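You operate a simulated robot arm through the tools that you are given. There is no shell and no other tool.

The job below is to be done with a simulated two-armed robot. You get a single attempt, and the scene is never put back.

Task
On the narrow walkway by the tail lamp, fold the green cloth in half, so that its two long edges meet.
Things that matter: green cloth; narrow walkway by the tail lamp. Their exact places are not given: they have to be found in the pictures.

It is judged by the outcome, as a careful person would: the job done as asked, and still so three seconds after it is handed in. It fails if anything else is knocked over, pushed out of place, dropped, spilled or broken. Flat cloth is picked up by pressing the open fingertips on it (5 to 10 N) and closing them slowly along it; thin cloth reads only 2 to 8 mm in the jaws.

Robot
Two 7-joint arms with two-finger grippers on one trunk, on a base that moves. Base frame: it is fixed to the floor where the robot stands at the start and does not move with it; the origin is under the middle of the robot, x ahead of it, y to its left, z up. Units: mm, rad, N and s.
The left shoulder is at the start at [46, 161, 1105], the right one opposite. With the tool pointing down near the work surface each hand reaches from about 260 to 740 mm from the robot's upright axis, wherever it stands, measured 20 degrees to its own side. Places, roughly: green cloth [2500, -300, 800]; narrow walkway by the tail lamp [2500, -300, 800]. Payload 2.45 kg a hand.
Tool frame (each hand has its own): the origin (TCP) lies between the finger pads and is the grasp point; the fingertips stand 26 mm ahead of it; z points along the fingers, y is the line along which they close. The gripper opens to 96 mm; its body begins 69 mm behind the TCP.
Orientation is told as [roll, pitch, yaw] about the base's x, y, z axes, in that order, counted from this pose: with the fingers straight down and closing along the base's y, the tool's x points along the base's -x, its y along +y and its z along -z.

Tools
- The arms move only by the tool drive_tool. It takes "left_rows", "right_rows" or both (then of equal length, played together; a hand with none holds still); each is a list of rows, each an object of numbers (a shift or turn left out is 0, a gripper value left out holds the last): "rx", "ry", "rz": the turn, a rotation vector about the tool's x, y, z in units of 5 degrees (1.0 is 5 degrees); "dx", "dy", "dz": the shift along the tool's x, y, z in units of 30 mm (1.0 is 30 mm); "claw": the opening, from 0 (shut) to 1 (fully open). In form: [{"rx": .., "ry": .., "rz": .., "dx": .., "dy": .., "dz": .., "claw": ..}, ...]. A call has 1 to 20 rows; each row shifts and turns the commanded pose from where the row before left it, along the tool's axes as they then stand. A call with a number of a shift or a turn outside -1 to 1 is refused whole. Rows are played at 5 a second. More than 50 mm and 0.15 rad between two rows, or a gripper value outside its range, and nothing of the call is played. Where a pose cannot be reached the arm comes as near as it can. A force on the tool above 40 N (or 10 N above the force at the start of the call, whichever is more), or a blocked arm, ends the call early, and 0.2 s more pass. Each finger travels about 119.9 mm/s and halts on what it meets, pressing with about 32 N; the grip force reading is that of the motor and also rises with nothing between the fingers. The clock runs only during rows and for 0.2 s after the last one: add rows that do not move to give the fingers time. The reply holds the time, the measured pose of the TCP, the force on the tool along the base axes, the opening and the grip force, in the units named above and with some noise, with the torque about the TCP (base axes, N m) and any sound that the robot's microphone picked up, and new pictures: "show" is both (left out), scene, wrist or none (wrist: the cameras of the hands that moved).
- Cameras (640 x 400 px; columns grow to the right, rows downward): "scene" is now at [132.9, 13.8, 1588.6]; the picture's right is [0.19, -0.98, -0.00], its down [-0.67, -0.13, -0.73] and it looks along [0.71, 0.14, -0.69] (base axes); focal length 286 px, centre (320, 200). "left" rides on the left gripper at [82, -3, -98] in its tool frame; the picture's right is [0.04, 1.00, 0.00], its down [-0.73, 0.03, -0.68] and it looks along [-0.68, 0.03, 0.73] (tool axes); focal length 256 px, centre (320, 200). "right" rides on the right gripper at [82, 3, -98] in its tool frame; the picture's right is [-0.04, 1.00, 0.00], its down [-0.73, -0.03, -0.68] and it looks along [-0.68, -0.03, 0.73] (tool axes); focal length 256 px, centre (320, 200).
- slide_trunk(by): moves the trunk up (or, below 0, down) by that many mm; the arms and the scene camera ride with it, the base frame stays. It gives what a move gives, with no picture.
- roll_base(legs): drives the robot by 1 to 6 legs, each [ahead, left, turn to the left] in mm, mm and rad, along the robot's own axes; the way and the turn of a leg run together, so that a leg with both is an arc; at most 1500 mm and 3.142 rad a leg. The arms and the cameras ride along, it lands a little off, and it stops where it bumps. It gives what a move gives, and a new picture of the scene camera.
- head_to(pan, tilt): turns the head with the scene camera to pan (to the left, within 2.094 rad either way) and tilt (down, from -0.506 to 1.204), counted from straight ahead of the robot (the tilt from the chest, where the trunk bows). It gives what a move gives, and a new picture of the scene camera.
- probe_pixels(camera, pixels): there is no depth. For up to 12 entries [column, row, z] of the newest picture of that camera ("zoom" is the newest enlarged one), the place [x, y] in the base frame at which the ray of that pixel passes the height z, good to about 3 mm. It takes no simulated time.
- inspect(camera, box): a new picture of the part [left, top, right, bottom] of that camera's present view, enlarged. It takes no simulated time.
- hand_in(): hands the job in; it is judged then, once.

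Unless the task says otherwise, let go and move clear before handing in.

The tools are called after "Request:" as a command line: name --argument value ..., lists and objects as JSON in quotes. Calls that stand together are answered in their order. drive_tool: Moves the arms, as the interface text tells. Its arguments: {"type":"object","properties":{"left_rows":{"type":"array","items":{"type":"object","properties":{"rx":{"type":"number"},"ry":{"type":"number"},"rz":{"type":"number"},"dx":{"type":"number"},"dy":{"type":"number"},"dz":{"type":"number"},"claw":{"type":"number"}}}},"right_rows":{"type":"array","items":{"type":"object","properties":{"rx":{"type":"number"},"ry":{"type":"number"},"rz":{"type":"number"},"dx":{"type":"number"},"dy":{"type":"number"},"dz":{"type":"number"},"claw":{"type":"number"}}}},"show":{"type":"string","enum":["both","scene","wrist","none"]}},"required":[]} The other tools are called the same way: slide_trunk (by) moves the trunk up or down; roll_base (legs) drives the base; head_to (pan, tilt) turns the head that bears the scene camera; probe_pixels (camera, pixels) gives the place at which the rays of pixels pass given heights; inspect (camera, box) takes an enlarged picture of a part of a camera's view; hand_in () hands the job in.

At the start:

```text
time_s: 0.0
left_eef_pos: [554.5, 206.1, 1026.2]
left_ee_rot: [-0.001, 0.003, 0.0]
left_force: [-0.2, 0.6, 0.0]
left_ft_torque: [0.0, -0.01, -0.02]
left_width: 95.8
left_gripper_force: 0.1
right_eef_pos: [336.8, -181.2, 984.1]
right_ee_rot: [-0.001, 0.001, 0.001]
right_force: [0.4, 0.5, 0.5]
right_ft_torque: [-0.02, -0.02, 0.0]
right_width: 95.8
right_gripper_force: 0.1
trunk travel left (down, up): [-275.0, 292.0]
robot x, y, heading: [-0.6, -1.8, -0.002]
head pan, tilt (commanded): [0.187, 0.752]
```

scene: 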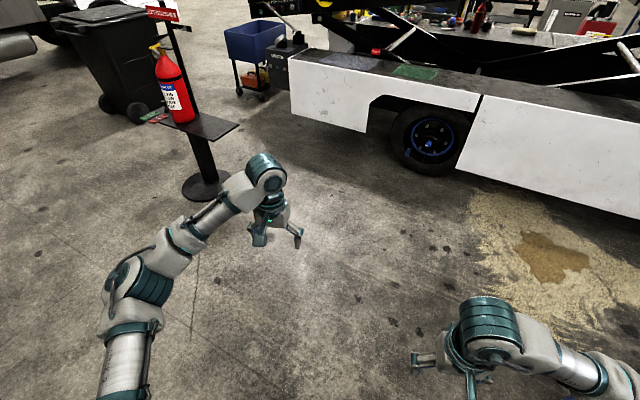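
right: 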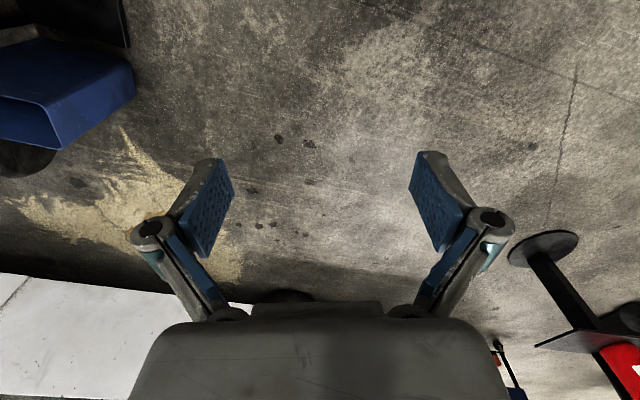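
left: 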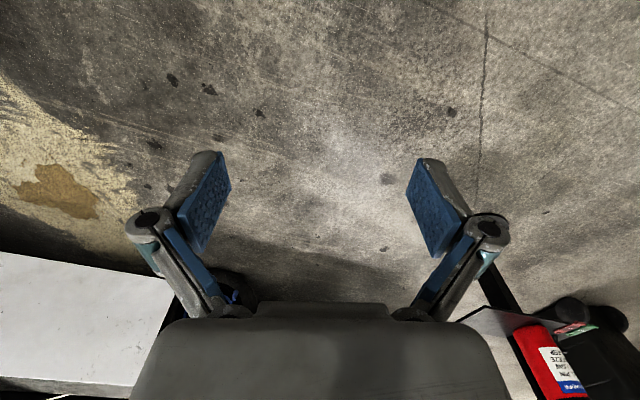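

The scene picture shows a small green patch at about (415,72) on top of the white-sided truck frame, likely the cloth on the walkway. I'll enlarge that part and probe it before driving.

Request:
inspect --camera "scene" --box '[280, 20, 540, 180]'

Request:
probe_pixels --camera "scene" --pixels '[[397, 65, 800], [438, 69, 800], [434, 82, 800], [390, 77, 800], [290, 50, 800], [478, 95, 800], [290, 115, 0], [365, 130, 0], [460, 170, 0], [640, 217, 0], [240, 125, 400]]'

```text
2.46 times, centred on (410, 100) of scene
```

zoom: 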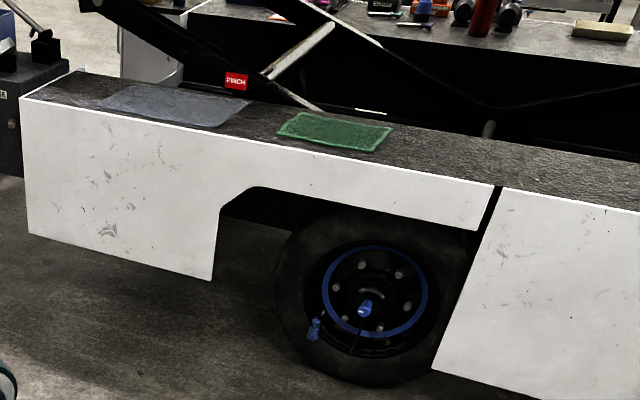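

```text
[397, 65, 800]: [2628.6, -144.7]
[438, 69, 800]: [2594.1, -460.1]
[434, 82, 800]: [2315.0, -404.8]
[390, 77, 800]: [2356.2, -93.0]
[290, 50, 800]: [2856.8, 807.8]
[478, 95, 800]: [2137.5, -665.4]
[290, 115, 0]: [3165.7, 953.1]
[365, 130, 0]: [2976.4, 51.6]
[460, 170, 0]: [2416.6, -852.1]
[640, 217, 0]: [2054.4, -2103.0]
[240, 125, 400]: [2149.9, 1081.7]
```

The zoom shows the cloth lying near the front edge of the dark walkway, with a grey sheet to its left. I'll probe more precise zoom pixels for the edge line and the cloth corners.

Request:
probe_pixels --camera "zoom" --pixels '[[22, 97, 800], [500, 185, 800], [640, 211, 800], [277, 135, 800], [374, 152, 800], [391, 127, 800], [300, 112, 800], [28, 233, 400], [211, 280, 400], [432, 370, 300], [30, 233, 0]]'

Request:
probe_pixels --camera "scene" --pixels '[[208, 185, 0], [235, 125, 700], [240, 125, 600], [430, 172, 0]]'

```text
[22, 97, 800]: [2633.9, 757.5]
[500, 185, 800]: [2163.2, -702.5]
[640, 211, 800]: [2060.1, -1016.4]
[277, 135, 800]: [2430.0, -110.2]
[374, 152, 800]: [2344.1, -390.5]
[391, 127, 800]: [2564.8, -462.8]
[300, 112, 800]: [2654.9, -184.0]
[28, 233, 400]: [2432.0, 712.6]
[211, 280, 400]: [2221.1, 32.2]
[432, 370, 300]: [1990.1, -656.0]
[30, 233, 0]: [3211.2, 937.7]
```

```text
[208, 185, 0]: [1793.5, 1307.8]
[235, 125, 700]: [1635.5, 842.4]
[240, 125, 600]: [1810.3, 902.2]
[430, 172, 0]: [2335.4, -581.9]
```

The walkway's front edge runs from about (2634,757) to (2163,-702), so I need a heading of about -0.31 rad to face it squarely. I'll drive part of the way, turn and look again.

Request:
roll_base --legs '[[1150, 100, 0], [0, 0, -0.31]]'

Request:
head_to --pan 0.0 --tilt 0.65

```text
time_s: 6.8
left_eef_pos: [1727.6, 105.9, 1027.3]
left_ee_rot: [0.0, -0.001, -0.331]
left_force: [-0.5, -0.3, 1.0]
left_ft_torque: [-0.01, 0.01, -0.03]
left_width: 95.9
left_gripper_force: 0.0
right_eef_pos: [1396.1, -190.6, 984.7]
right_ee_rot: [-0.004, -0.004, -0.332]
right_force: [1.1, 0.7, -0.5]
right_ft_torque: [-0.04, 0.01, -0.01]
right_width: 96.0
right_gripper_force: 0.1
trunk travel left (down, up): [-275.0, 292.0]
robot x, y, heading: [1138.5, 90.3, -0.333]
head pan, tilt (commanded): [0.187, 0.752]
```

scene: 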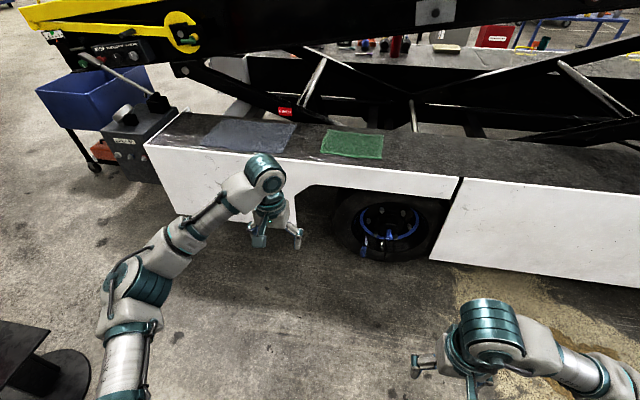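

```text
time_s: 7.5
left_eef_pos: [1725.1, 104.2, 1030.3]
left_ee_rot: [0.0, -0.006, -0.333]
left_force: [0.6, 0.5, -0.3]
left_ft_torque: [0.04, 0.02, -0.01]
left_width: 96.0
left_gripper_force: 0.0
right_eef_pos: [1391.0, -190.4, 986.8]
right_ee_rot: [0.001, -0.007, -0.331]
right_force: [-0.1, 0.8, 0.0]
right_ft_torque: [-0.03, 0.01, 0.03]
right_width: 96.0
right_gripper_force: 0.1
trunk travel left (down, up): [-275.0, 292.0]
robot x, y, heading: [1138.7, 88.8, -0.332]
head pan, tilt (commanded): [0.0, 0.649]
```

scene: 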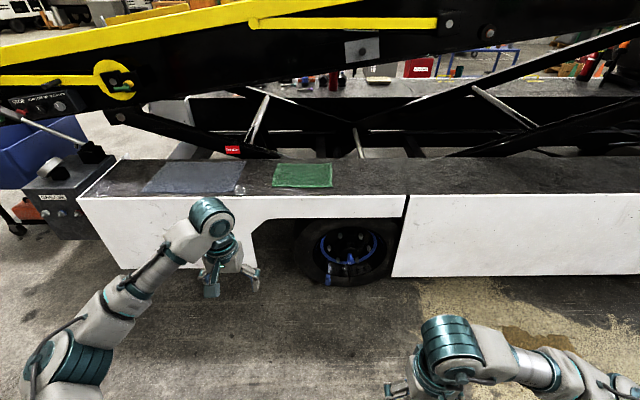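

Now the cloth is at about (303,175) with a red tab at (232,150) and dark scissor bars right behind the walkway. I'll enlarge to check clearances and probe the corners.

Request:
inspect --camera "scene" --box '[130, 90, 450, 290]'

Request:
probe_pixels --camera "scene" --pixels '[[80, 197, 800], [406, 195, 800], [640, 193, 800], [271, 186, 800], [332, 187, 800], [332, 163, 800], [277, 163, 800], [118, 160, 800], [400, 157, 800]]'

```text
2.00 times, centred on (290, 190) of scene
```

zoom: 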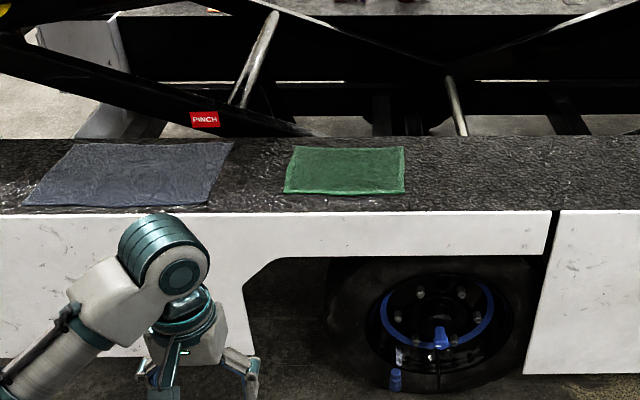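

```text
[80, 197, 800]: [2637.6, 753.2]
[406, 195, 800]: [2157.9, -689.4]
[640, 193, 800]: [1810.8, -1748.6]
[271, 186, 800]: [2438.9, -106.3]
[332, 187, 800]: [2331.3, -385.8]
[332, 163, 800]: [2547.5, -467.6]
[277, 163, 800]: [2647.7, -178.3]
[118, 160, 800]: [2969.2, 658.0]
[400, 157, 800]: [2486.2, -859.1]
```

Two views agree that the walkway top is near z = 800, and the cloth is centred at about (2491,-285), roughly 300 x 225 mm. The strut with the red tab starts just behind it. I'll draw the left hand back for clearance and drive closer in two stages.

Request:
drive_tool --left_rows '[{"dx": 1}, {"dx": 1}, {"dx": 1}, {"dx": 1}, {"dx": 1}, {"dx": 1}]' --show "none"

Request:
roll_base --legs '[[620, 89, 0]]'

Request:
head_to --pan 0.0 --tilt 0.85

```text
time_s: 8.9
left_eef_pos: [1552.8, 165.0, 1029.7]
left_ee_rot: [-0.002, -0.006, -0.331]
left_force: [-0.4, 0.2, -0.1]
left_ft_torque: [-0.03, -0.02, 0.01]
left_width: 96.2
left_gripper_force: 0.1
right_eef_pos: [1391.0, -190.6, 987.2]
right_ee_rot: [0.002, -0.007, -0.331]
right_force: [0.3, -0.3, 0.1]
right_ft_torque: [0.02, -0.04, 0.01]
right_width: 96.0
right_gripper_force: 0.0
trunk travel left (down, up): [-275.0, 292.0]
robot x, y, heading: [1139.4, 90.6, -0.336]
head pan, tilt (commanded): [0.0, 0.649]
```

```text
time_s: 12.4
left_eef_pos: [2170.9, 46.6, 1030.7]
left_ee_rot: [0.001, -0.005, -0.328]
left_force: [0.5, -0.2, -0.6]
left_ft_torque: [-0.01, 0.01, 0.0]
left_width: 96.0
left_gripper_force: 0.0
right_eef_pos: [2010.3, -310.0, 986.4]
right_ee_rot: [0.0, -0.008, -0.328]
right_force: [0.6, -0.5, -0.8]
right_ft_torque: [-0.01, 0.01, 0.0]
right_width: 96.0
right_gripper_force: 0.0
trunk travel left (down, up): [-275.0, 292.0]
robot x, y, heading: [1757.2, -29.4, -0.321]
head pan, tilt (commanded): [0.0, 0.649]
```

scene: 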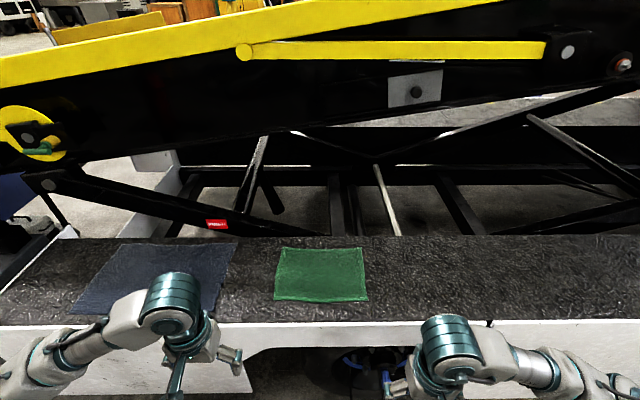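

```text
time_s: 13.2
left_eef_pos: [2169.4, 48.4, 1031.1]
left_ee_rot: [0.001, -0.009, -0.329]
left_force: [0.2, -0.3, 0.7]
left_ft_torque: [-0.01, 0.02, -0.02]
left_width: 95.9
left_gripper_force: 0.0
right_eef_pos: [2006.1, -308.9, 988.0]
right_ee_rot: [0.001, -0.008, -0.33]
right_force: [-0.3, 0.2, -0.3]
right_ft_torque: [0.03, 0.02, 0.0]
right_width: 95.9
right_gripper_force: 0.0
trunk travel left (down, up): [-275.0, 292.0]
robot x, y, heading: [1756.3, -31.8, -0.327]
head pan, tilt (commanded): [0.0, 0.85]
```

scene: 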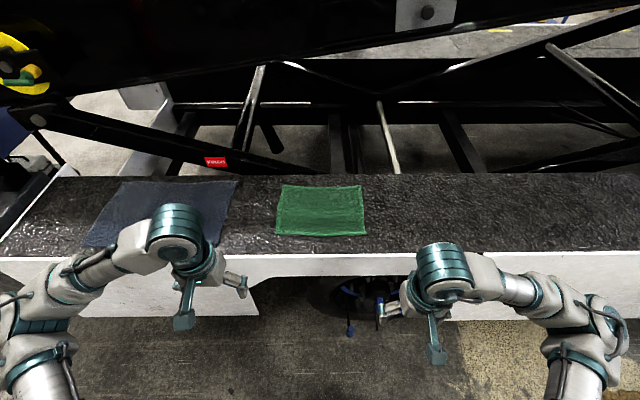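

The cloth is now clear at (276..366, 185..236), slightly wider than deep. I'll enlarge it and probe corners, edge and back of the walkway.

Request:
inspect --camera "scene" --box '[200, 140, 440, 290]'

Request:
probe_pixels --camera "scene" --pixels '[[276, 235, 800], [367, 235, 800], [363, 186, 800], [281, 185, 800], [0, 256, 800], [640, 252, 800], [320, 176, 800], [240, 178, 800]]'

```text
2.67 times, centred on (320, 215) of scene
```

zoom: 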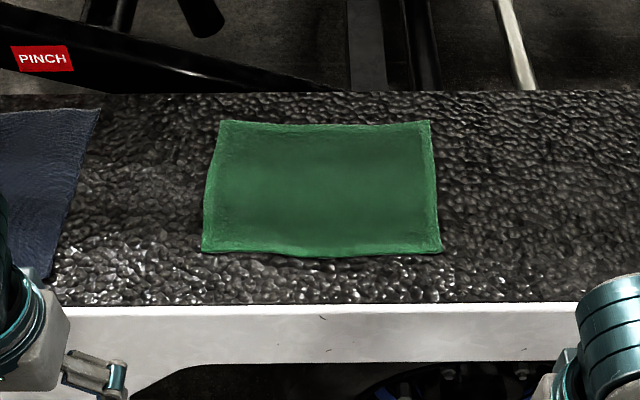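

```text
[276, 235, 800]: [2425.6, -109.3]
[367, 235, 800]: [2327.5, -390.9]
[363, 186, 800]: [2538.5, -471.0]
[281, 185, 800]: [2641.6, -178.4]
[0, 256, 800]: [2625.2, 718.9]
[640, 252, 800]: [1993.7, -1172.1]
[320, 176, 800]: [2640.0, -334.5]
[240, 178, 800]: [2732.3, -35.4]
```

The cloth measures about 300 x 230 mm, its front edge 70 mm in from the walkway's front edge. The axis is 587 mm from that edge, so I'll creep 200 mm further ahead to bring the whole cloth within reach.

Request:
roll_base --legs '[[195, -8, -0.008]]'

Request:
head_to --pan 0.0 --tilt 1.05

```text
time_s: 14.8
left_eef_pos: [2349.3, -27.4, 1030.4]
left_ee_rot: [0.001, -0.008, -0.339]
left_force: [0.6, -0.8, -0.1]
left_ft_torque: [0.02, 0.04, 0.03]
left_width: 96.3
left_gripper_force: 0.1
right_eef_pos: [2184.5, -382.1, 987.8]
right_ee_rot: [0.001, -0.01, -0.339]
right_force: [0.1, -0.1, -0.2]
right_ft_torque: [0.0, 0.05, -0.03]
right_width: 96.0
right_gripper_force: 0.0
trunk travel left (down, up): [-275.0, 292.0]
robot x, y, heading: [1933.9, -104.7, -0.341]
head pan, tilt (commanded): [0.0, 0.85]
```

scene: 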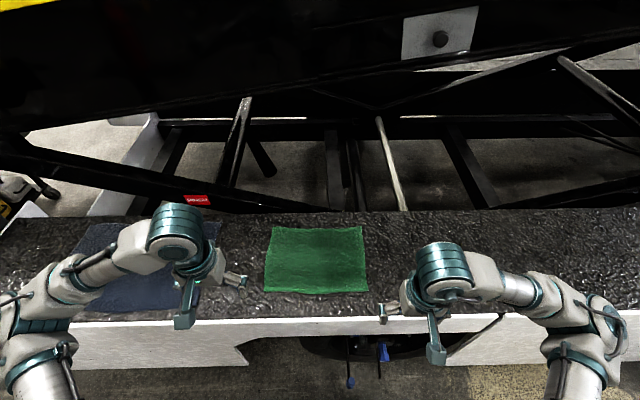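

```text
time_s: 15.5
left_eef_pos: [2347.6, -27.1, 1031.2]
left_ee_rot: [0.001, -0.01, -0.339]
left_force: [0.0, -0.4, 0.4]
left_ft_torque: [0.03, -0.02, -0.02]
left_width: 96.2
left_gripper_force: 0.1
right_eef_pos: [2181.4, -382.0, 988.1]
right_ee_rot: [0.0, -0.012, -0.341]
right_force: [0.6, -0.8, 0.5]
right_ft_torque: [-0.03, 0.0, -0.03]
right_width: 95.8
right_gripper_force: 0.0
trunk travel left (down, up): [-275.0, 292.0]
robot x, y, heading: [1936.5, -101.0, -0.339]
head pan, tilt (commanded): [0.0, 1.051]
```

scene: 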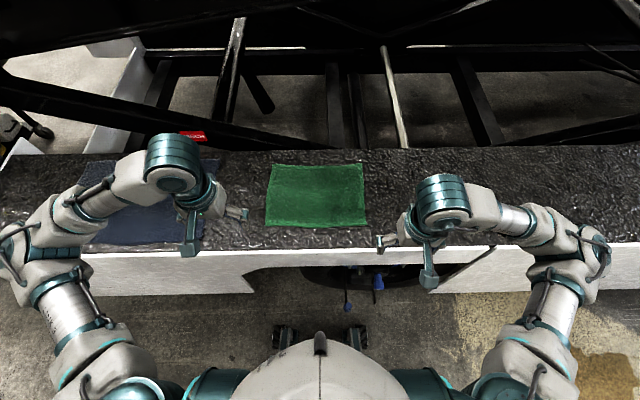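

The base stopped without a bump, and the cloth is now at (264..365, 163..230). I'll probe corners again from this view.

Request:
inspect --camera "scene" --box '[220, 130, 420, 255]'

Request:
inspect --camera "left" --box '[0, 0, 640, 400]'

Request:
inspect --camera "right" --box '[0, 0, 640, 400]'

Request:
probe_pixels --camera "scene" --pixels '[[264, 226, 800], [365, 229, 800], [361, 164, 800], [272, 163, 800], [315, 228, 800], [317, 165, 800], [300, 150, 800], [420, 248, 800]]'

```text
3.20 times, centred on (320, 192) of scene
```

zoom: 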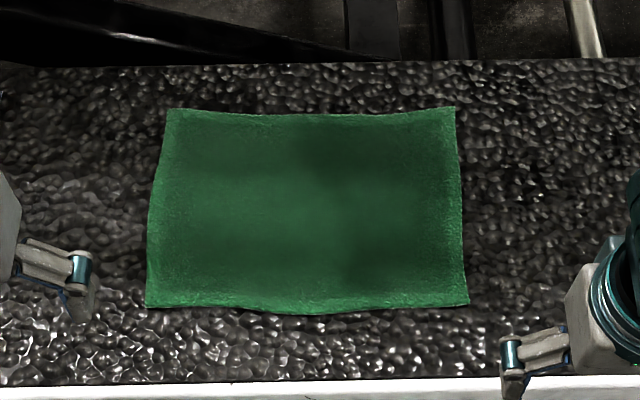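

```text
1.00 times, centred on (320, 200) of left (not enlarged: the box is as wide or as high as the picture)
```

zoom: 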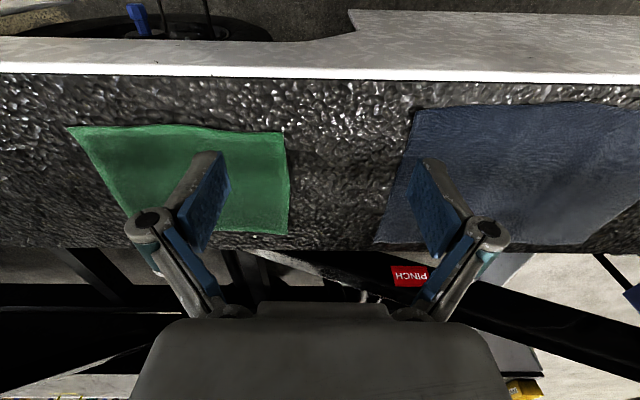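

```text
1.00 times, centred on (320, 200) of right (not enlarged: the box is as wide or as high as the picture)
```

zoom: 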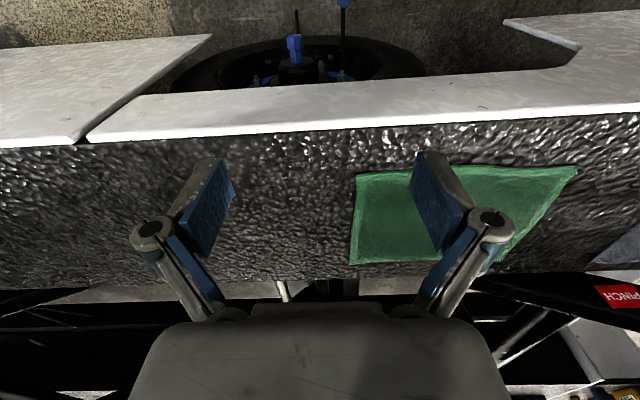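

```text
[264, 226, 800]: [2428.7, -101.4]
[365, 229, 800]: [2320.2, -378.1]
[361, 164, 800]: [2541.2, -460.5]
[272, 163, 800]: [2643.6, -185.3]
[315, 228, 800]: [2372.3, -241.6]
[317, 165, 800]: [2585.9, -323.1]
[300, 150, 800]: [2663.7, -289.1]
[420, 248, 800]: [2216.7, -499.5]
```

In the robot's own frame the cloth spans ahead 455–695 mm and left +160 to -136 mm. I'll grip the two front (near) corners, one per hand, so I set a medium opening and bring both hands above points about 12 mm in from the near edge and 35 mm in from each corner.

Request:
drive_tool --left_rows '[{"dx": -0.628, "dy": -0.433, "claw": 0.45}, {"dx": -0.628, "dy": -0.433}, {"dx": -0.628, "dy": -0.433}, {"dx": -0.628, "dy": -0.433}, {"dx": -0.628, "dy": -0.433}, {"dx": -0.628, "dy": -0.433}, {"dz": 0.9}, {"dz": 0.9}, {"dz": 0.9}, {"dz": 0.9}, {"dz": 0.9}, {"dz": 0.9}]' --right_rows '[{"dx": -0.79, "dy": 0.47, "claw": 0.45}, {"dx": -0.79, "dy": 0.47}, {"dx": -0.79, "dy": 0.47}, {"dx": -0.79, "dy": 0.47}, {"dx": -0.79, "dy": 0.47}, {"dx": -0.79, "dy": 0.47}, {"dz": 0.67}, {"dz": 0.67}, {"dz": 0.67}, {"dz": 0.67}, {"dz": 0.67}, {"dz": 0.67}]'

```text
time_s: 18.1
left_eef_pos: [2429.5, -138.2, 872.1]
left_ee_rot: [0.0, -0.013, -0.339]
left_force: [0.9, 0.0, 0.0]
left_ft_torque: [0.01, -0.01, 0.0]
left_width: 43.3
left_gripper_force: 0.1
right_eef_pos: [2346.9, -350.5, 869.3]
right_ee_rot: [-0.001, -0.013, -0.34]
right_force: [0.5, -0.5, -0.2]
right_ft_torque: [-0.02, 0.0, 0.03]
right_width: 43.2
right_gripper_force: 0.1
trunk travel left (down, up): [-275.0, 292.0]
robot x, y, heading: [1934.1, -102.6, -0.337]
head pan, tilt (commanded): [0.0, 1.051]
```

scene: 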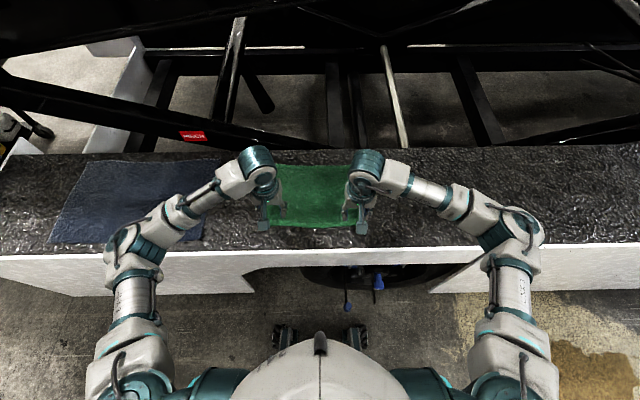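
right: 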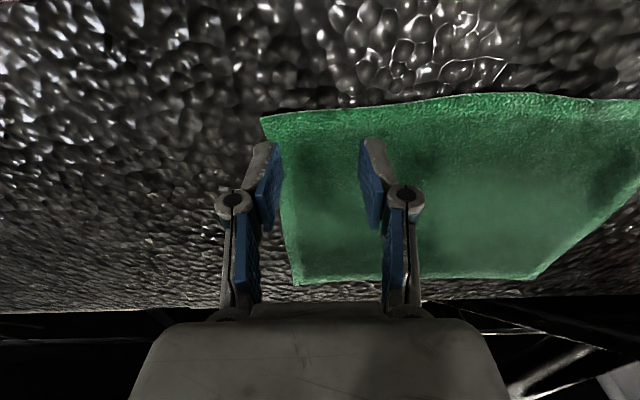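
left: 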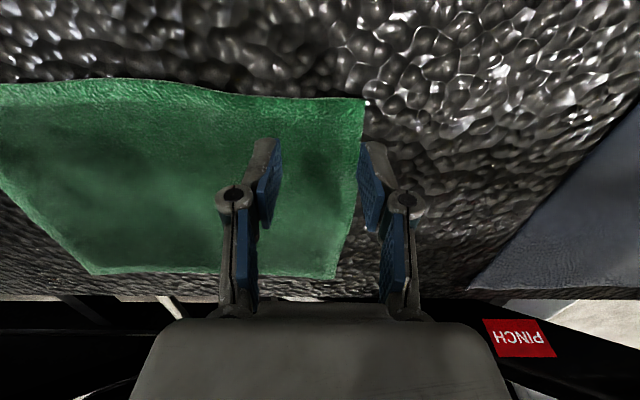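

The hands are above the cloth; the corners show at (262,117) in the right wrist view and (362,98) in the left. I'll probe these and points along the near edge to refine placement.

Request:
probe_pixels --camera "left" --pixels '[[362, 98, 800], [230, 93, 800], [120, 80, 800], [335, 277, 800], [90, 273, 800], [270, 140, 800], [365, 143, 800]]'

Request:
probe_pixels --camera "right" --pixels '[[262, 117, 800], [340, 107, 800], [440, 97, 800], [600, 98, 800], [297, 284, 800], [540, 277, 800]]'

```text
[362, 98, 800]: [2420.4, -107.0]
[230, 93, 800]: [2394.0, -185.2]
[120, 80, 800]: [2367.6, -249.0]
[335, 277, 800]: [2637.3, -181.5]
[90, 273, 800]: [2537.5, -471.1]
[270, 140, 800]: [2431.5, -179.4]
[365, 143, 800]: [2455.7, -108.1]
```

```text
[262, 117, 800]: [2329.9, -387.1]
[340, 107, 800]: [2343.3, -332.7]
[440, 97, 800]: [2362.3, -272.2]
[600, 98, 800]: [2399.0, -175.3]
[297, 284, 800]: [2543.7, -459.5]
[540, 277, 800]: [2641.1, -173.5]
```

Left hand: the corner is 26 mm outward and the edge 18 mm behind the grasp point. Right hand: 40 mm outward and 8 mm behind. I'll shift the left hand inward and back and the right hand slightly forward, then come down to just above the cloth.

Request:
drive_tool --left_rows '[{"dx": 0.17, "dy": -0.43}, {"dz": 0.45}, {"dz": 0.45}, {"dz": 0.3}, {}]' --right_rows '[{"dx": -0.17}, {"dz": 0.4}, {"dz": 0.4}, {"dz": 0.3}, {}]' --show "wrist"

```text
time_s: 19.3
left_eef_pos: [2420.3, -148.4, 836.5]
left_ee_rot: [0.0, -0.012, -0.341]
left_force: [0.0, 0.5, -0.2]
left_ft_torque: [0.02, -0.01, -0.03]
left_width: 43.2
left_gripper_force: 0.0
right_eef_pos: [2350.3, -352.7, 835.2]
right_ee_rot: [0.001, -0.011, -0.341]
right_force: [0.7, -0.3, -0.4]
right_ft_torque: [0.02, 0.0, -0.01]
right_width: 43.0
right_gripper_force: 0.0
trunk travel left (down, up): [-275.0, 292.0]
robot x, y, heading: [1938.3, -106.3, -0.34]
head pan, tilt (commanded): [0.0, 1.051]
```

right: 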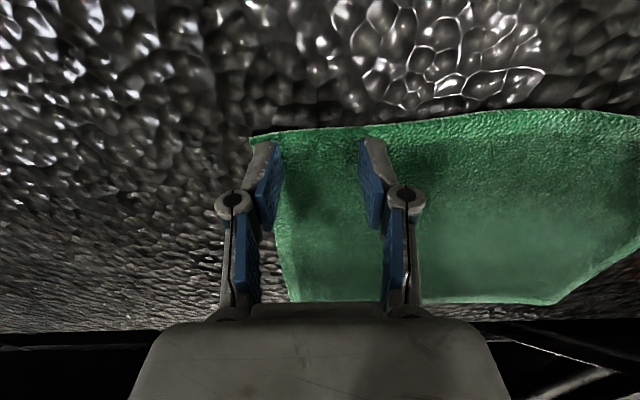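
left: 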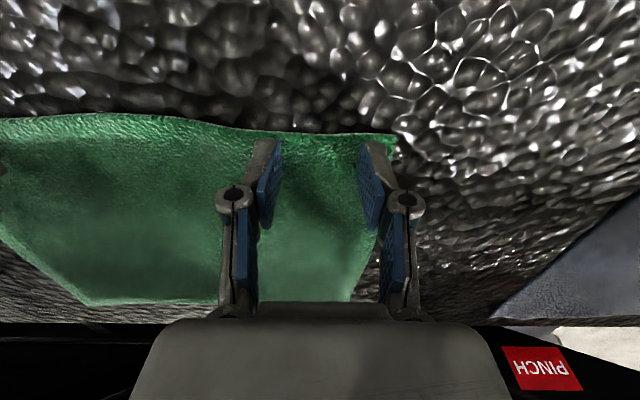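

Fingertips are about 10 mm above the cloth with the cloth's near edge just in front of them (row ~130). I'll lower in small steps and watch the force.

Request:
drive_tool --left_rows '[{"dz": 0.1}, {"dz": 0.1}, {"dz": 0.05}, {}]' --right_rows '[{"dz": 0.1}, {"dz": 0.08}, {"dz": 0.04}, {}]' --show "none"

```text
time_s: 20.3
left_eef_pos: [2420.6, -150.1, 828.1]
left_ee_rot: [0.0, -0.011, -0.338]
left_force: [0.0, 0.3, 6.1]
left_ft_torque: [0.03, -0.01, 0.03]
left_width: 44.1
left_gripper_force: 0.1
right_eef_pos: [2348.7, -352.5, 830.3]
right_ee_rot: [0.0, -0.011, -0.341]
right_force: [0.3, 0.3, 0.7]
right_ft_torque: [0.03, -0.05, -0.01]
right_width: 43.3
right_gripper_force: 0.1
trunk travel left (down, up): [-275.0, 292.0]
robot x, y, heading: [1935.6, -102.8, -0.34]
head pan, tilt (commanded): [0.0, 1.051]
```

The left hand already presses with about 6 N; the right is just touching. I'll lower the right a little more.

Request:
drive_tool --right_rows '[{"dz": 0.06}, {}]' --show "none"

```text
time_s: 20.9
left_eef_pos: [2421.2, -149.2, 828.3]
left_ee_rot: [-0.001, -0.01, -0.338]
left_force: [0.3, 0.1, 6.5]
left_ft_torque: [-0.02, -0.05, 0.01]
left_width: 43.8
left_gripper_force: 0.8
right_eef_pos: [2350.2, -353.1, 828.9]
right_ee_rot: [0.0, -0.012, -0.34]
right_force: [0.0, 1.7, 1.5]
right_ft_torque: [0.02, -0.03, -0.01]
right_width: 43.3
right_gripper_force: 0.0
trunk travel left (down, up): [-275.0, 292.0]
robot x, y, heading: [1933.9, -98.9, -0.342]
head pan, tilt (commanded): [0.0, 1.051]
```

Request:
drive_tool --right_rows '[{"dz": 0.05}, {}]' --show "wrist"

```text
time_s: 21.5
left_eef_pos: [2421.1, -148.7, 829.4]
left_ee_rot: [0.001, -0.013, -0.338]
left_force: [2.4, -0.9, 6.5]
left_ft_torque: [-0.03, -0.09, 0.02]
left_width: 43.7
left_gripper_force: 0.4
right_eef_pos: [2351.2, -353.2, 828.6]
right_ee_rot: [-0.001, -0.014, -0.34]
right_force: [-0.9, 0.9, 13.5]
right_ft_torque: [0.04, 0.03, 0.0]
right_width: 43.3
right_gripper_force: 6.4
trunk travel left (down, up): [-275.0, 292.0]
robot x, y, heading: [1931.6, -100.5, -0.342]
head pan, tilt (commanded): [0.0, 1.051]
```

right: 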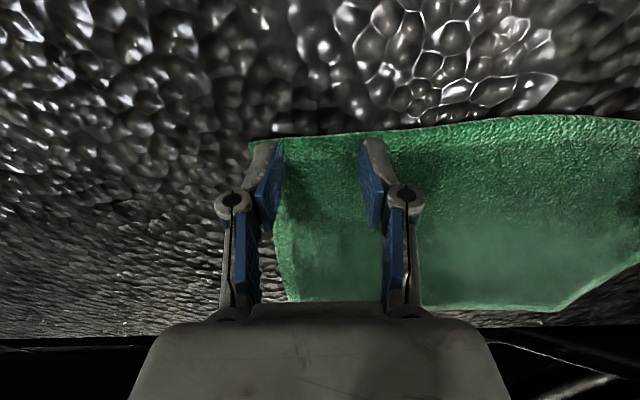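

The right hand reads 13.5 N, a bit high, so I'll ease it up 0.6 mm and then begin closing both grippers slowly.

Request:
drive_tool --left_rows '[{}, {"claw": 0.42}, {"claw": 0.39}, {"claw": 0.36}, {"claw": 0.33}]' --right_rows '[{"dz": -0.02}, {"claw": 0.42}, {"claw": 0.39}, {"claw": 0.36}, {"claw": 0.33}]' --show "wrist"

```text
time_s: 22.7
left_eef_pos: [2420.1, -149.2, 828.5]
left_ee_rot: [0.0, -0.013, -0.339]
left_force: [1.2, -0.6, 10.5]
left_ft_torque: [-0.02, -0.02, 0.01]
left_width: 32.6
left_gripper_force: 0.4
right_eef_pos: [2350.3, -353.8, 829.9]
right_ee_rot: [-0.001, -0.014, -0.342]
right_force: [2.6, -1.2, 12.0]
right_ft_torque: [-0.08, -0.04, 0.03]
right_width: 32.0
right_gripper_force: 0.5
trunk travel left (down, up): [-275.0, 292.0]
robot x, y, heading: [1936.4, -98.2, -0.34]
head pan, tilt (commanded): [0.0, 1.051]
```

right: 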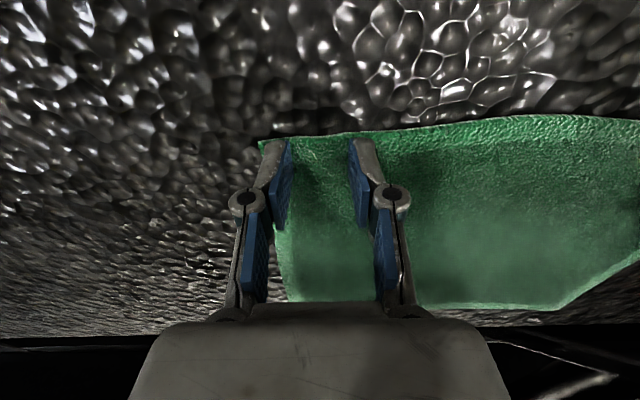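
left: 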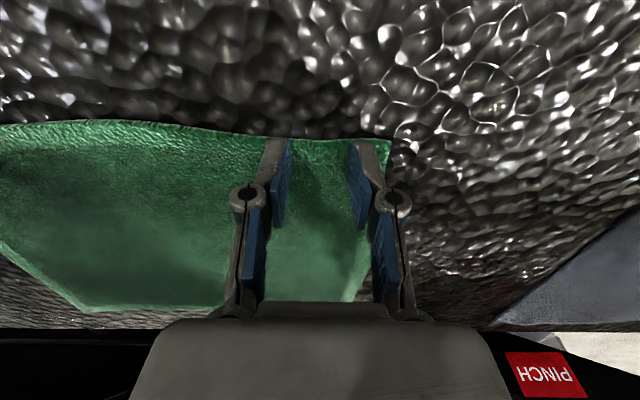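

The right corner is moving inward with the finger (from col 250 to 260), so the cloth is being gathered. I'll keep closing slowly with a slight ease on the press.

Request:
drive_tool --left_rows '[{"dz": -0.01}, {"claw": 0.3}, {"claw": 0.27}, {"claw": 0.24}, {"claw": 0.21}, {"claw": 0.18}]' --right_rows '[{"dz": -0.015}, {"claw": 0.3}, {"claw": 0.27}, {"claw": 0.24}, {"claw": 0.21}, {"claw": 0.18}]' --show "wrist"

```text
time_s: 24.1
left_eef_pos: [2418.8, -148.7, 828.7]
left_ee_rot: [0.0, -0.013, -0.338]
left_force: [0.5, 0.0, 13.8]
left_ft_torque: [0.03, 0.0, -0.01]
left_width: 17.3
left_gripper_force: 0.0
right_eef_pos: [2349.8, -352.4, 829.3]
right_ee_rot: [-0.002, -0.014, -0.342]
right_force: [1.0, -0.9, 13.9]
right_ft_torque: [-0.04, 0.0, 0.03]
right_width: 17.3
right_gripper_force: 0.1
trunk travel left (down, up): [-275.0, 292.0]
robot x, y, heading: [1935.1, -101.0, -0.335]
head pan, tilt (commanded): [0.0, 1.051]
```

right: 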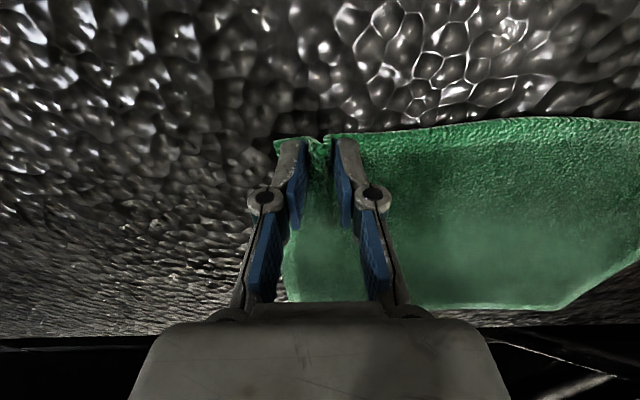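
left: 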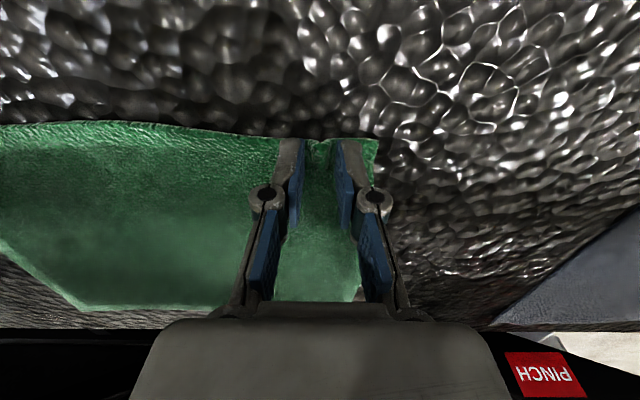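

The cloth is clearly buckling up between both pairs of fingertips (right (318,145), left (318,148)). I'll finish closing slowly and hold.

Request:
drive_tool --left_rows '[{"dz": -0.02, "claw": 0.15}, {"claw": 0.12}, {"claw": 0.09}, {"claw": 0.06}, {"claw": 0.03}, {"claw": 0.0}, {}, {}]' --right_rows '[{"dz": -0.02, "claw": 0.15}, {"claw": 0.12}, {"claw": 0.09}, {"claw": 0.06}, {"claw": 0.03}, {"claw": 0.0}, {}, {}]' --show "wrist"

```text
time_s: 25.9
left_eef_pos: [2419.4, -148.4, 829.9]
left_ee_rot: [0.0, -0.01, -0.339]
left_force: [-4.3, -8.0, 2.4]
left_ft_torque: [-0.21, 0.09, 0.03]
left_width: 3.5
left_gripper_force: 31.9
right_eef_pos: [2349.9, -352.2, 828.5]
right_ee_rot: [0.0, -0.013, -0.337]
right_force: [0.5, 8.6, 10.9]
right_ft_torque: [0.21, 0.0, 0.0]
right_width: 5.4
right_gripper_force: 32.1
trunk travel left (down, up): [-275.0, 292.0]
robot x, y, heading: [1934.4, -99.1, -0.34]
head pan, tilt (commanded): [0.0, 1.051]
```

right: 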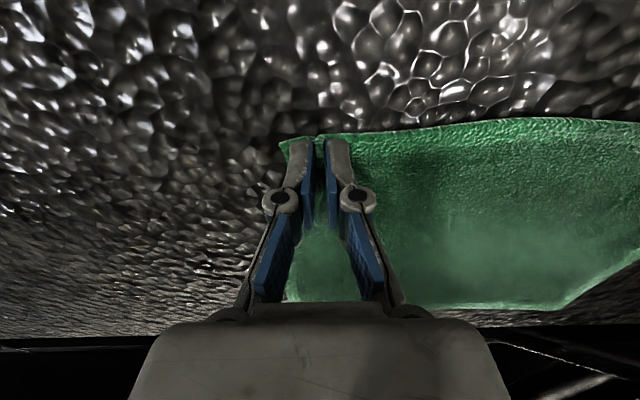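
left: 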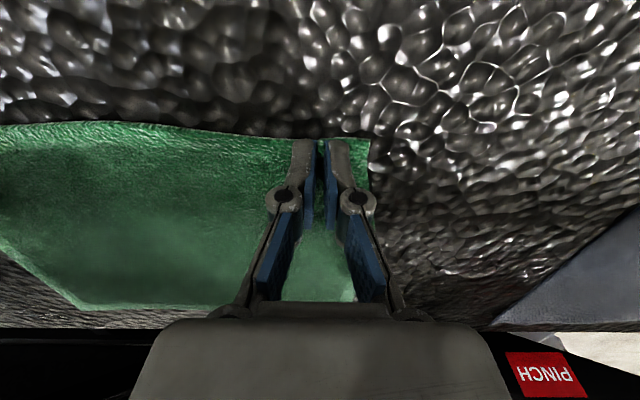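

Both grippers hold cloth (3.5 and 5.4 mm). But folding from this near edge would end with the hands by the strut and the edge turned under, so it is better to take the far edge and fold it toward the robot with the hands tilting back. I'll open slowly here, then lift clear.

Request:
drive_tool --left_rows '[{"claw": 0.05}, {"claw": 0.1}, {"claw": 0.15}, {"claw": 0.2}, {"claw": 0.25}, {"claw": 0.3}, {"claw": 0.35}, {"claw": 0.4}, {"claw": 0.45}, {}, {"dz": -0.2}, {"dz": -0.6}, {"dz": -0.9}, {"dz": -0.9}]' --right_rows '[{"claw": 0.05}, {"claw": 0.1}, {"claw": 0.15}, {"claw": 0.2}, {"claw": 0.25}, {"claw": 0.3}, {"claw": 0.35}, {"claw": 0.4}, {"claw": 0.45}, {}, {"dz": -0.2}, {"dz": -0.6}, {"dz": -0.9}, {"dz": -0.9}]'

```text
time_s: 28.9
left_eef_pos: [2419.5, -145.9, 907.8]
left_ee_rot: [-0.001, -0.012, -0.34]
left_force: [-0.9, -0.2, 0.3]
left_ft_torque: [-0.01, -0.02, -0.02]
left_width: 43.4
left_gripper_force: 0.1
right_eef_pos: [2347.6, -350.2, 905.4]
right_ee_rot: [-0.001, -0.012, -0.34]
right_force: [1.0, 0.1, -0.5]
right_ft_torque: [0.02, 0.0, -0.01]
right_width: 43.1
right_gripper_force: 0.0
trunk travel left (down, up): [-275.0, 292.0]
robot x, y, heading: [1934.3, -107.4, -0.338]
head pan, tilt (commanded): [0.0, 1.051]
```

scene: 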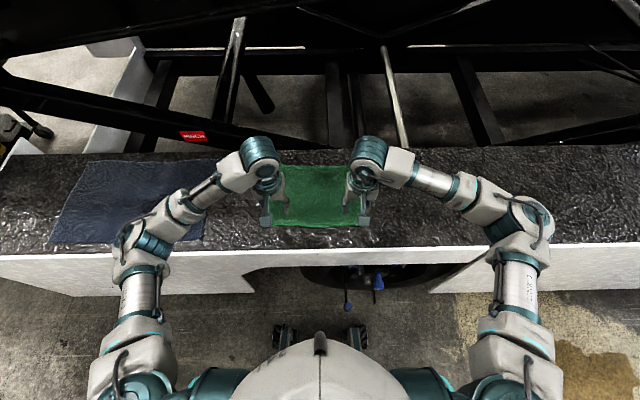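
right: 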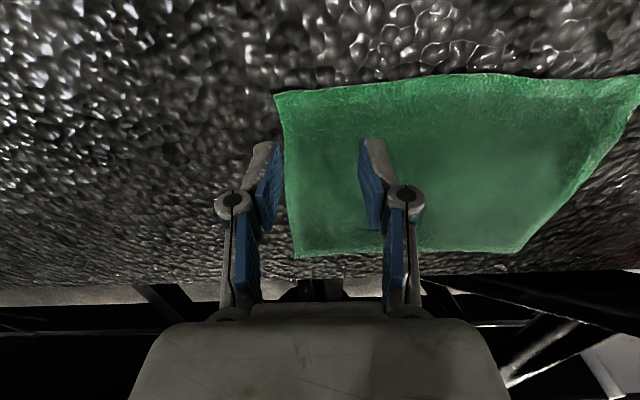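
left: 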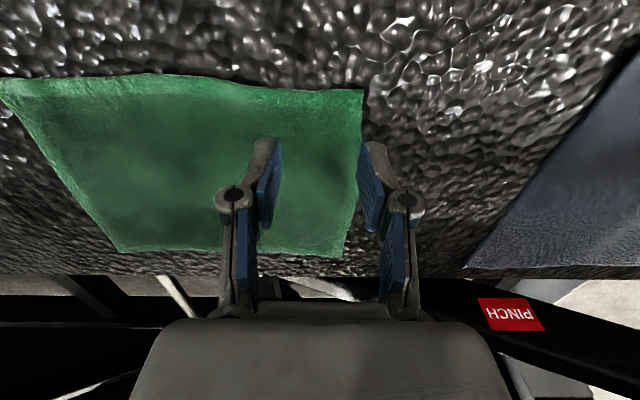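

The cloth lies practically flat again. I'll test, with empty hands in the air, whether the landing tilt (fingers pointing forward by about 70 degrees) is reachable here.

Request:
drive_tool --left_rows '[{"ry": -1}, {"ry": -1}, {"ry": -1}, {"ry": -1}, {"ry": -1}, {"ry": -1}, {"ry": -1}, {"ry": -1}, {"ry": -1}, {"ry": -1}]' --right_rows '[{"ry": -1}, {"ry": -1}, {"ry": -1}, {"ry": -1}, {"ry": -1}, {"ry": -1}, {"ry": -1}, {"ry": -1}, {"ry": -1}, {"ry": -1}]'

```text
time_s: 31.1
left_eef_pos: [2419.1, -148.4, 905.7]
left_ee_rot: [0.001, -0.886, -0.341]
left_force: [-0.8, -0.9, -0.1]
left_ft_torque: [0.0, 0.04, -0.03]
left_width: 43.3
left_gripper_force: 0.1
right_eef_pos: [2350.0, -351.7, 905.5]
right_ee_rot: [0.0, -0.887, -0.34]
right_force: [1.3, 0.3, 0.1]
right_ft_torque: [-0.01, 0.0, 0.02]
right_width: 43.2
right_gripper_force: 0.1
trunk travel left (down, up): [-275.0, 292.0]
robot x, y, heading: [1938.4, -103.6, -0.34]
head pan, tilt (commanded): [0.0, 1.051]
```

scene: 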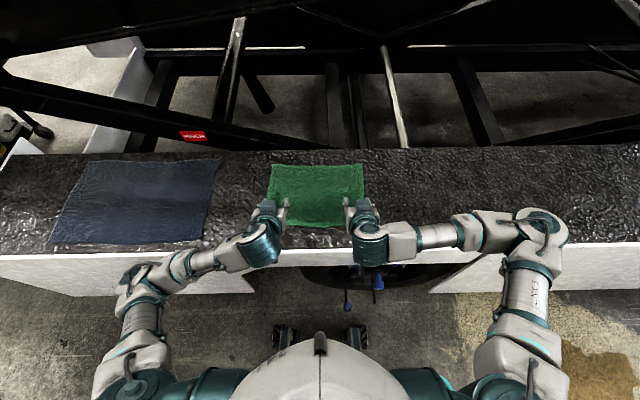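
right: 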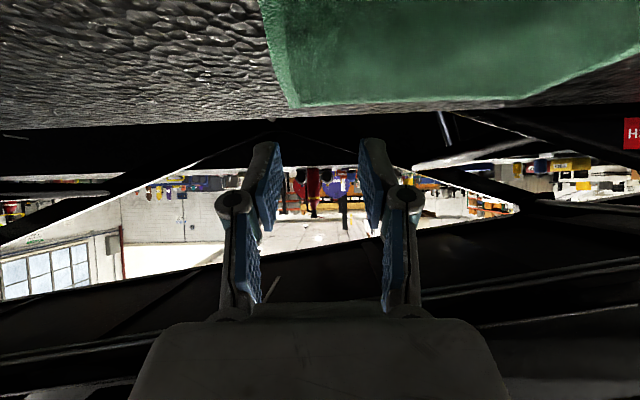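
left: 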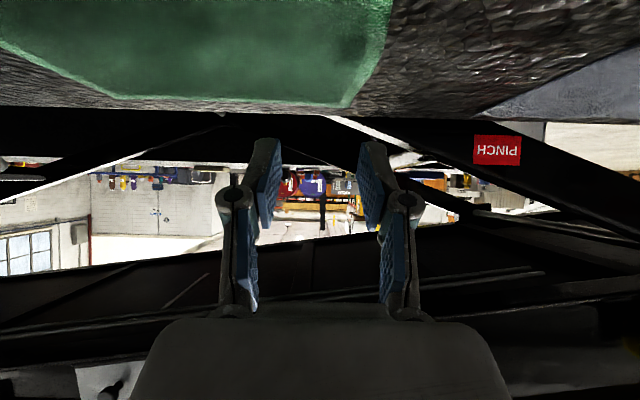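

50 degrees is reached easily. I'll go on to 75 degrees and lower to about z = 850 to test the full landing pose.

Request:
drive_tool --left_rows '[{"ry": -1}, {"ry": -1}, {"ry": -1}, {"ry": -1}, {"ry": -1}, {"dx": 0.59, "dz": 0.158}, {"dx": 0.59, "dz": 0.158}, {"dx": 0.59, "dz": 0.158}, {}]' --right_rows '[{"ry": -1}, {"ry": -1}, {"ry": -1}, {"ry": -1}, {"ry": -1}, {"dx": 0.59, "dz": 0.158}, {"dx": 0.59, "dz": 0.158}, {"dx": 0.59, "dz": 0.158}, {}]'

```text
time_s: 33.1
left_eef_pos: [2420.2, -149.1, 851.2]
left_ee_rot: [-0.001, -1.321, -0.339]
left_force: [-0.5, 0.2, -0.7]
left_ft_torque: [0.01, 0.0, -0.02]
left_width: 43.2
left_gripper_force: 0.1
right_eef_pos: [2354.0, -327.4, 864.3]
right_ee_rot: [-0.009, -1.32, -0.335]
right_force: [1.0, 0.3, -0.7]
right_ft_torque: [-0.02, -0.05, -0.04]
right_width: 43.2
right_gripper_force: 0.0
right hand out of reach, approached as far as the arm can: row 6, 7, 8
trunk travel left (down, up): [-275.0, 292.0]
robot x, y, heading: [1934.5, -102.1, -0.336]
head pan, tilt (commanded): [0.0, 1.051]
```

scene: 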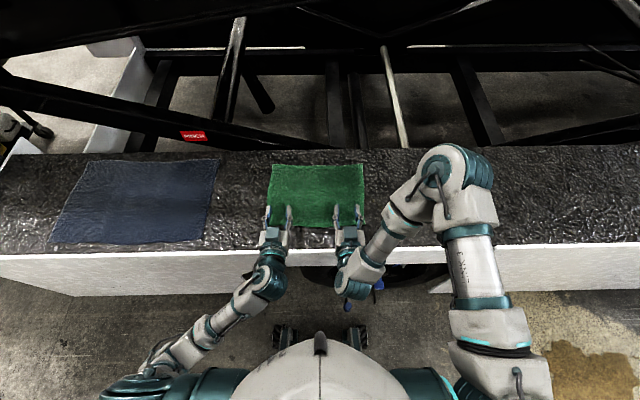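
right: 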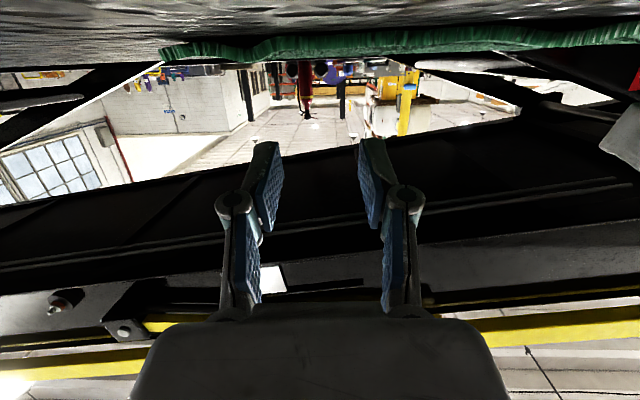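
left: 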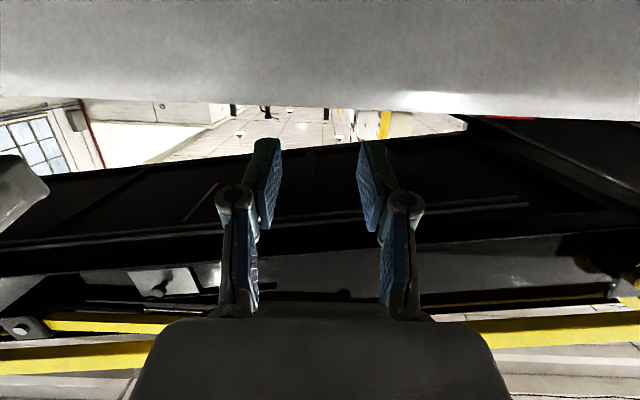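

The left hand makes the 75 degree pose, but the right arm swung its elbow up and fell short, so that tilt is too steep this close. I'll back out to a 25 degree tilt and then back the base away a little for more room.

Request:
drive_tool --left_rows '[{"dx": -0.59, "dz": -0.158}, {"dx": -0.59, "dz": -0.158}, {"dx": -0.59, "dz": -0.158}, {"ry": 1}, {"ry": 1}, {"ry": 1}, {"ry": 1}, {"ry": 1}, {"ry": 1}, {"ry": 1}, {"ry": 1}, {"ry": 1}, {"ry": 1}]' --right_rows '[{"dx": -0.59, "dz": -0.158}, {"dx": -0.59, "dz": -0.158}, {"dx": -0.59, "dz": -0.158}, {"ry": 1}, {"ry": 1}, {"ry": 1}, {"ry": 1}, {"ry": 1}, {"ry": 1}, {"ry": 1}, {"ry": 1}, {"ry": 1}, {"ry": 1}]' --show "scene"

```text
time_s: 36.1
left_eef_pos: [2440.5, -131.5, 855.1]
left_ee_rot: [0.069, -0.444, -0.345]
left_force: [-0.6, -0.5, -1.1]
left_ft_torque: [-0.03, -0.02, -0.02]
left_width: 43.3
left_gripper_force: 0.0
left hand out of reach, approached as far as the arm can: row 12, 13
right_eef_pos: [2349.2, -327.5, 922.2]
right_ee_rot: [-0.001, -0.45, -0.34]
right_force: [0.8, 0.6, 0.9]
right_ft_torque: [0.01, -0.01, 0.01]
right_width: 43.1
right_gripper_force: 0.1
trunk travel left (down, up): [-275.0, 292.0]
robot x, y, heading: [1936.6, -100.5, -0.341]
head pan, tilt (commanded): [0.0, 1.051]
stopped in row 13 (left hand): the arm was blocked; the commanded pose is now the measured one
```

scene: 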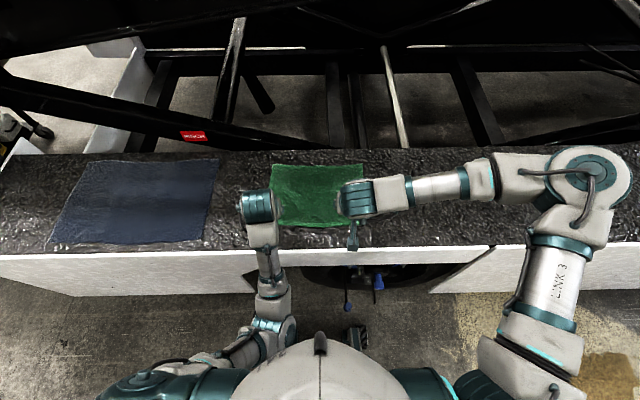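

The left elbow has folded in toward the chest and its arm stalled, with no force on it; the hand is at z 855, clear of the cloth. I'll back the base away 200 mm to open up room, then restore natural arm postures.

Request:
roll_base --legs '[[-200, 0, 0]]'

```text
time_s: 37.7
left_eef_pos: [2255.5, -66.8, 856.5]
left_ee_rot: [0.07, -0.443, -0.349]
left_force: [0.0, -0.8, 0.0]
left_ft_torque: [-0.01, -0.01, -0.03]
left_width: 43.1
left_gripper_force: 0.1
right_eef_pos: [2163.8, -262.0, 922.7]
right_ee_rot: [0.0, -0.449, -0.344]
right_force: [-0.9, 0.3, 0.2]
right_ft_torque: [-0.01, 0.01, -0.02]
right_width: 43.3
right_gripper_force: 0.0
trunk travel left (down, up): [-275.0, 292.0]
robot x, y, heading: [1746.5, -36.1, -0.343]
head pan, tilt (commanded): [0.0, 1.051]
```

scene: 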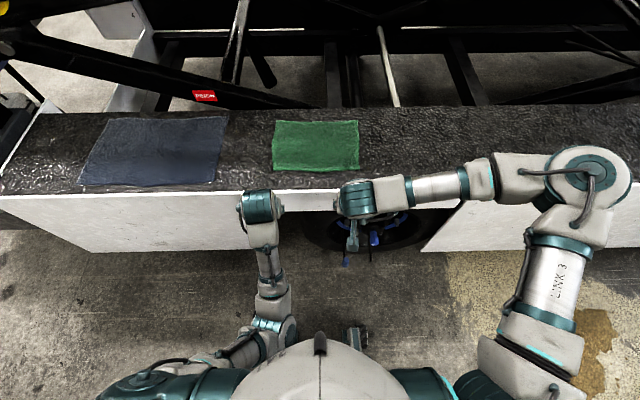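

There is space now. I'll raise the left hand 150 mm and bring both tools back to pointing straight down, then check the elbows.

Request:
drive_tool --left_rows '[{"dx": -0.42, "dz": -0.9}, {"dx": -0.42, "dz": -0.9}, {"dx": -0.42, "dz": -0.9}, {"dx": -0.42, "dz": -0.9}, {"dx": -0.42, "dz": -0.9}, {"dy": 1}, {"dy": 1}, {"dy": 1}]' --right_rows '[{"dx": -0.42, "dz": -0.9}, {"dx": -0.42, "dz": -0.9}, {"dx": -0.42, "dz": -0.9}, {"ry": 1}, {"ry": 1}, {"ry": 1}, {"ry": 1}, {"ry": 1}]' --show "scene"

```text
time_s: 39.5
left_eef_pos: [2336.2, -3.1, 902.6]
left_ee_rot: [0.068, -0.447, -0.349]
left_force: [0.3, 0.2, -0.8]
left_ft_torque: [0.0, -0.01, 0.03]
left_width: 43.1
left_gripper_force: 0.3
left hand out of reach, approached as far as the arm can: row 1, 2, 3, 4, 5
right_eef_pos: [2160.1, -260.1, 1013.3]
right_ee_rot: [-0.002, -0.014, -0.34]
right_force: [-0.1, -0.1, -0.2]
right_ft_torque: [-0.02, 0.0, -0.02]
right_width: 43.4
right_gripper_force: 0.0
trunk travel left (down, up): [-275.0, 292.0]
robot x, y, heading: [1753.5, -32.6, -0.34]
head pan, tilt (commanded): [0.0, 1.051]
```

scene: 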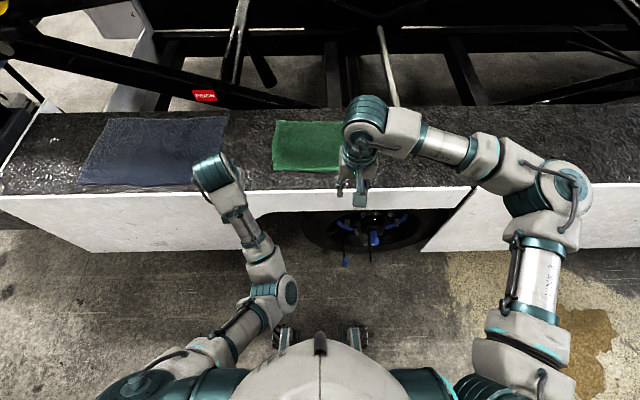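

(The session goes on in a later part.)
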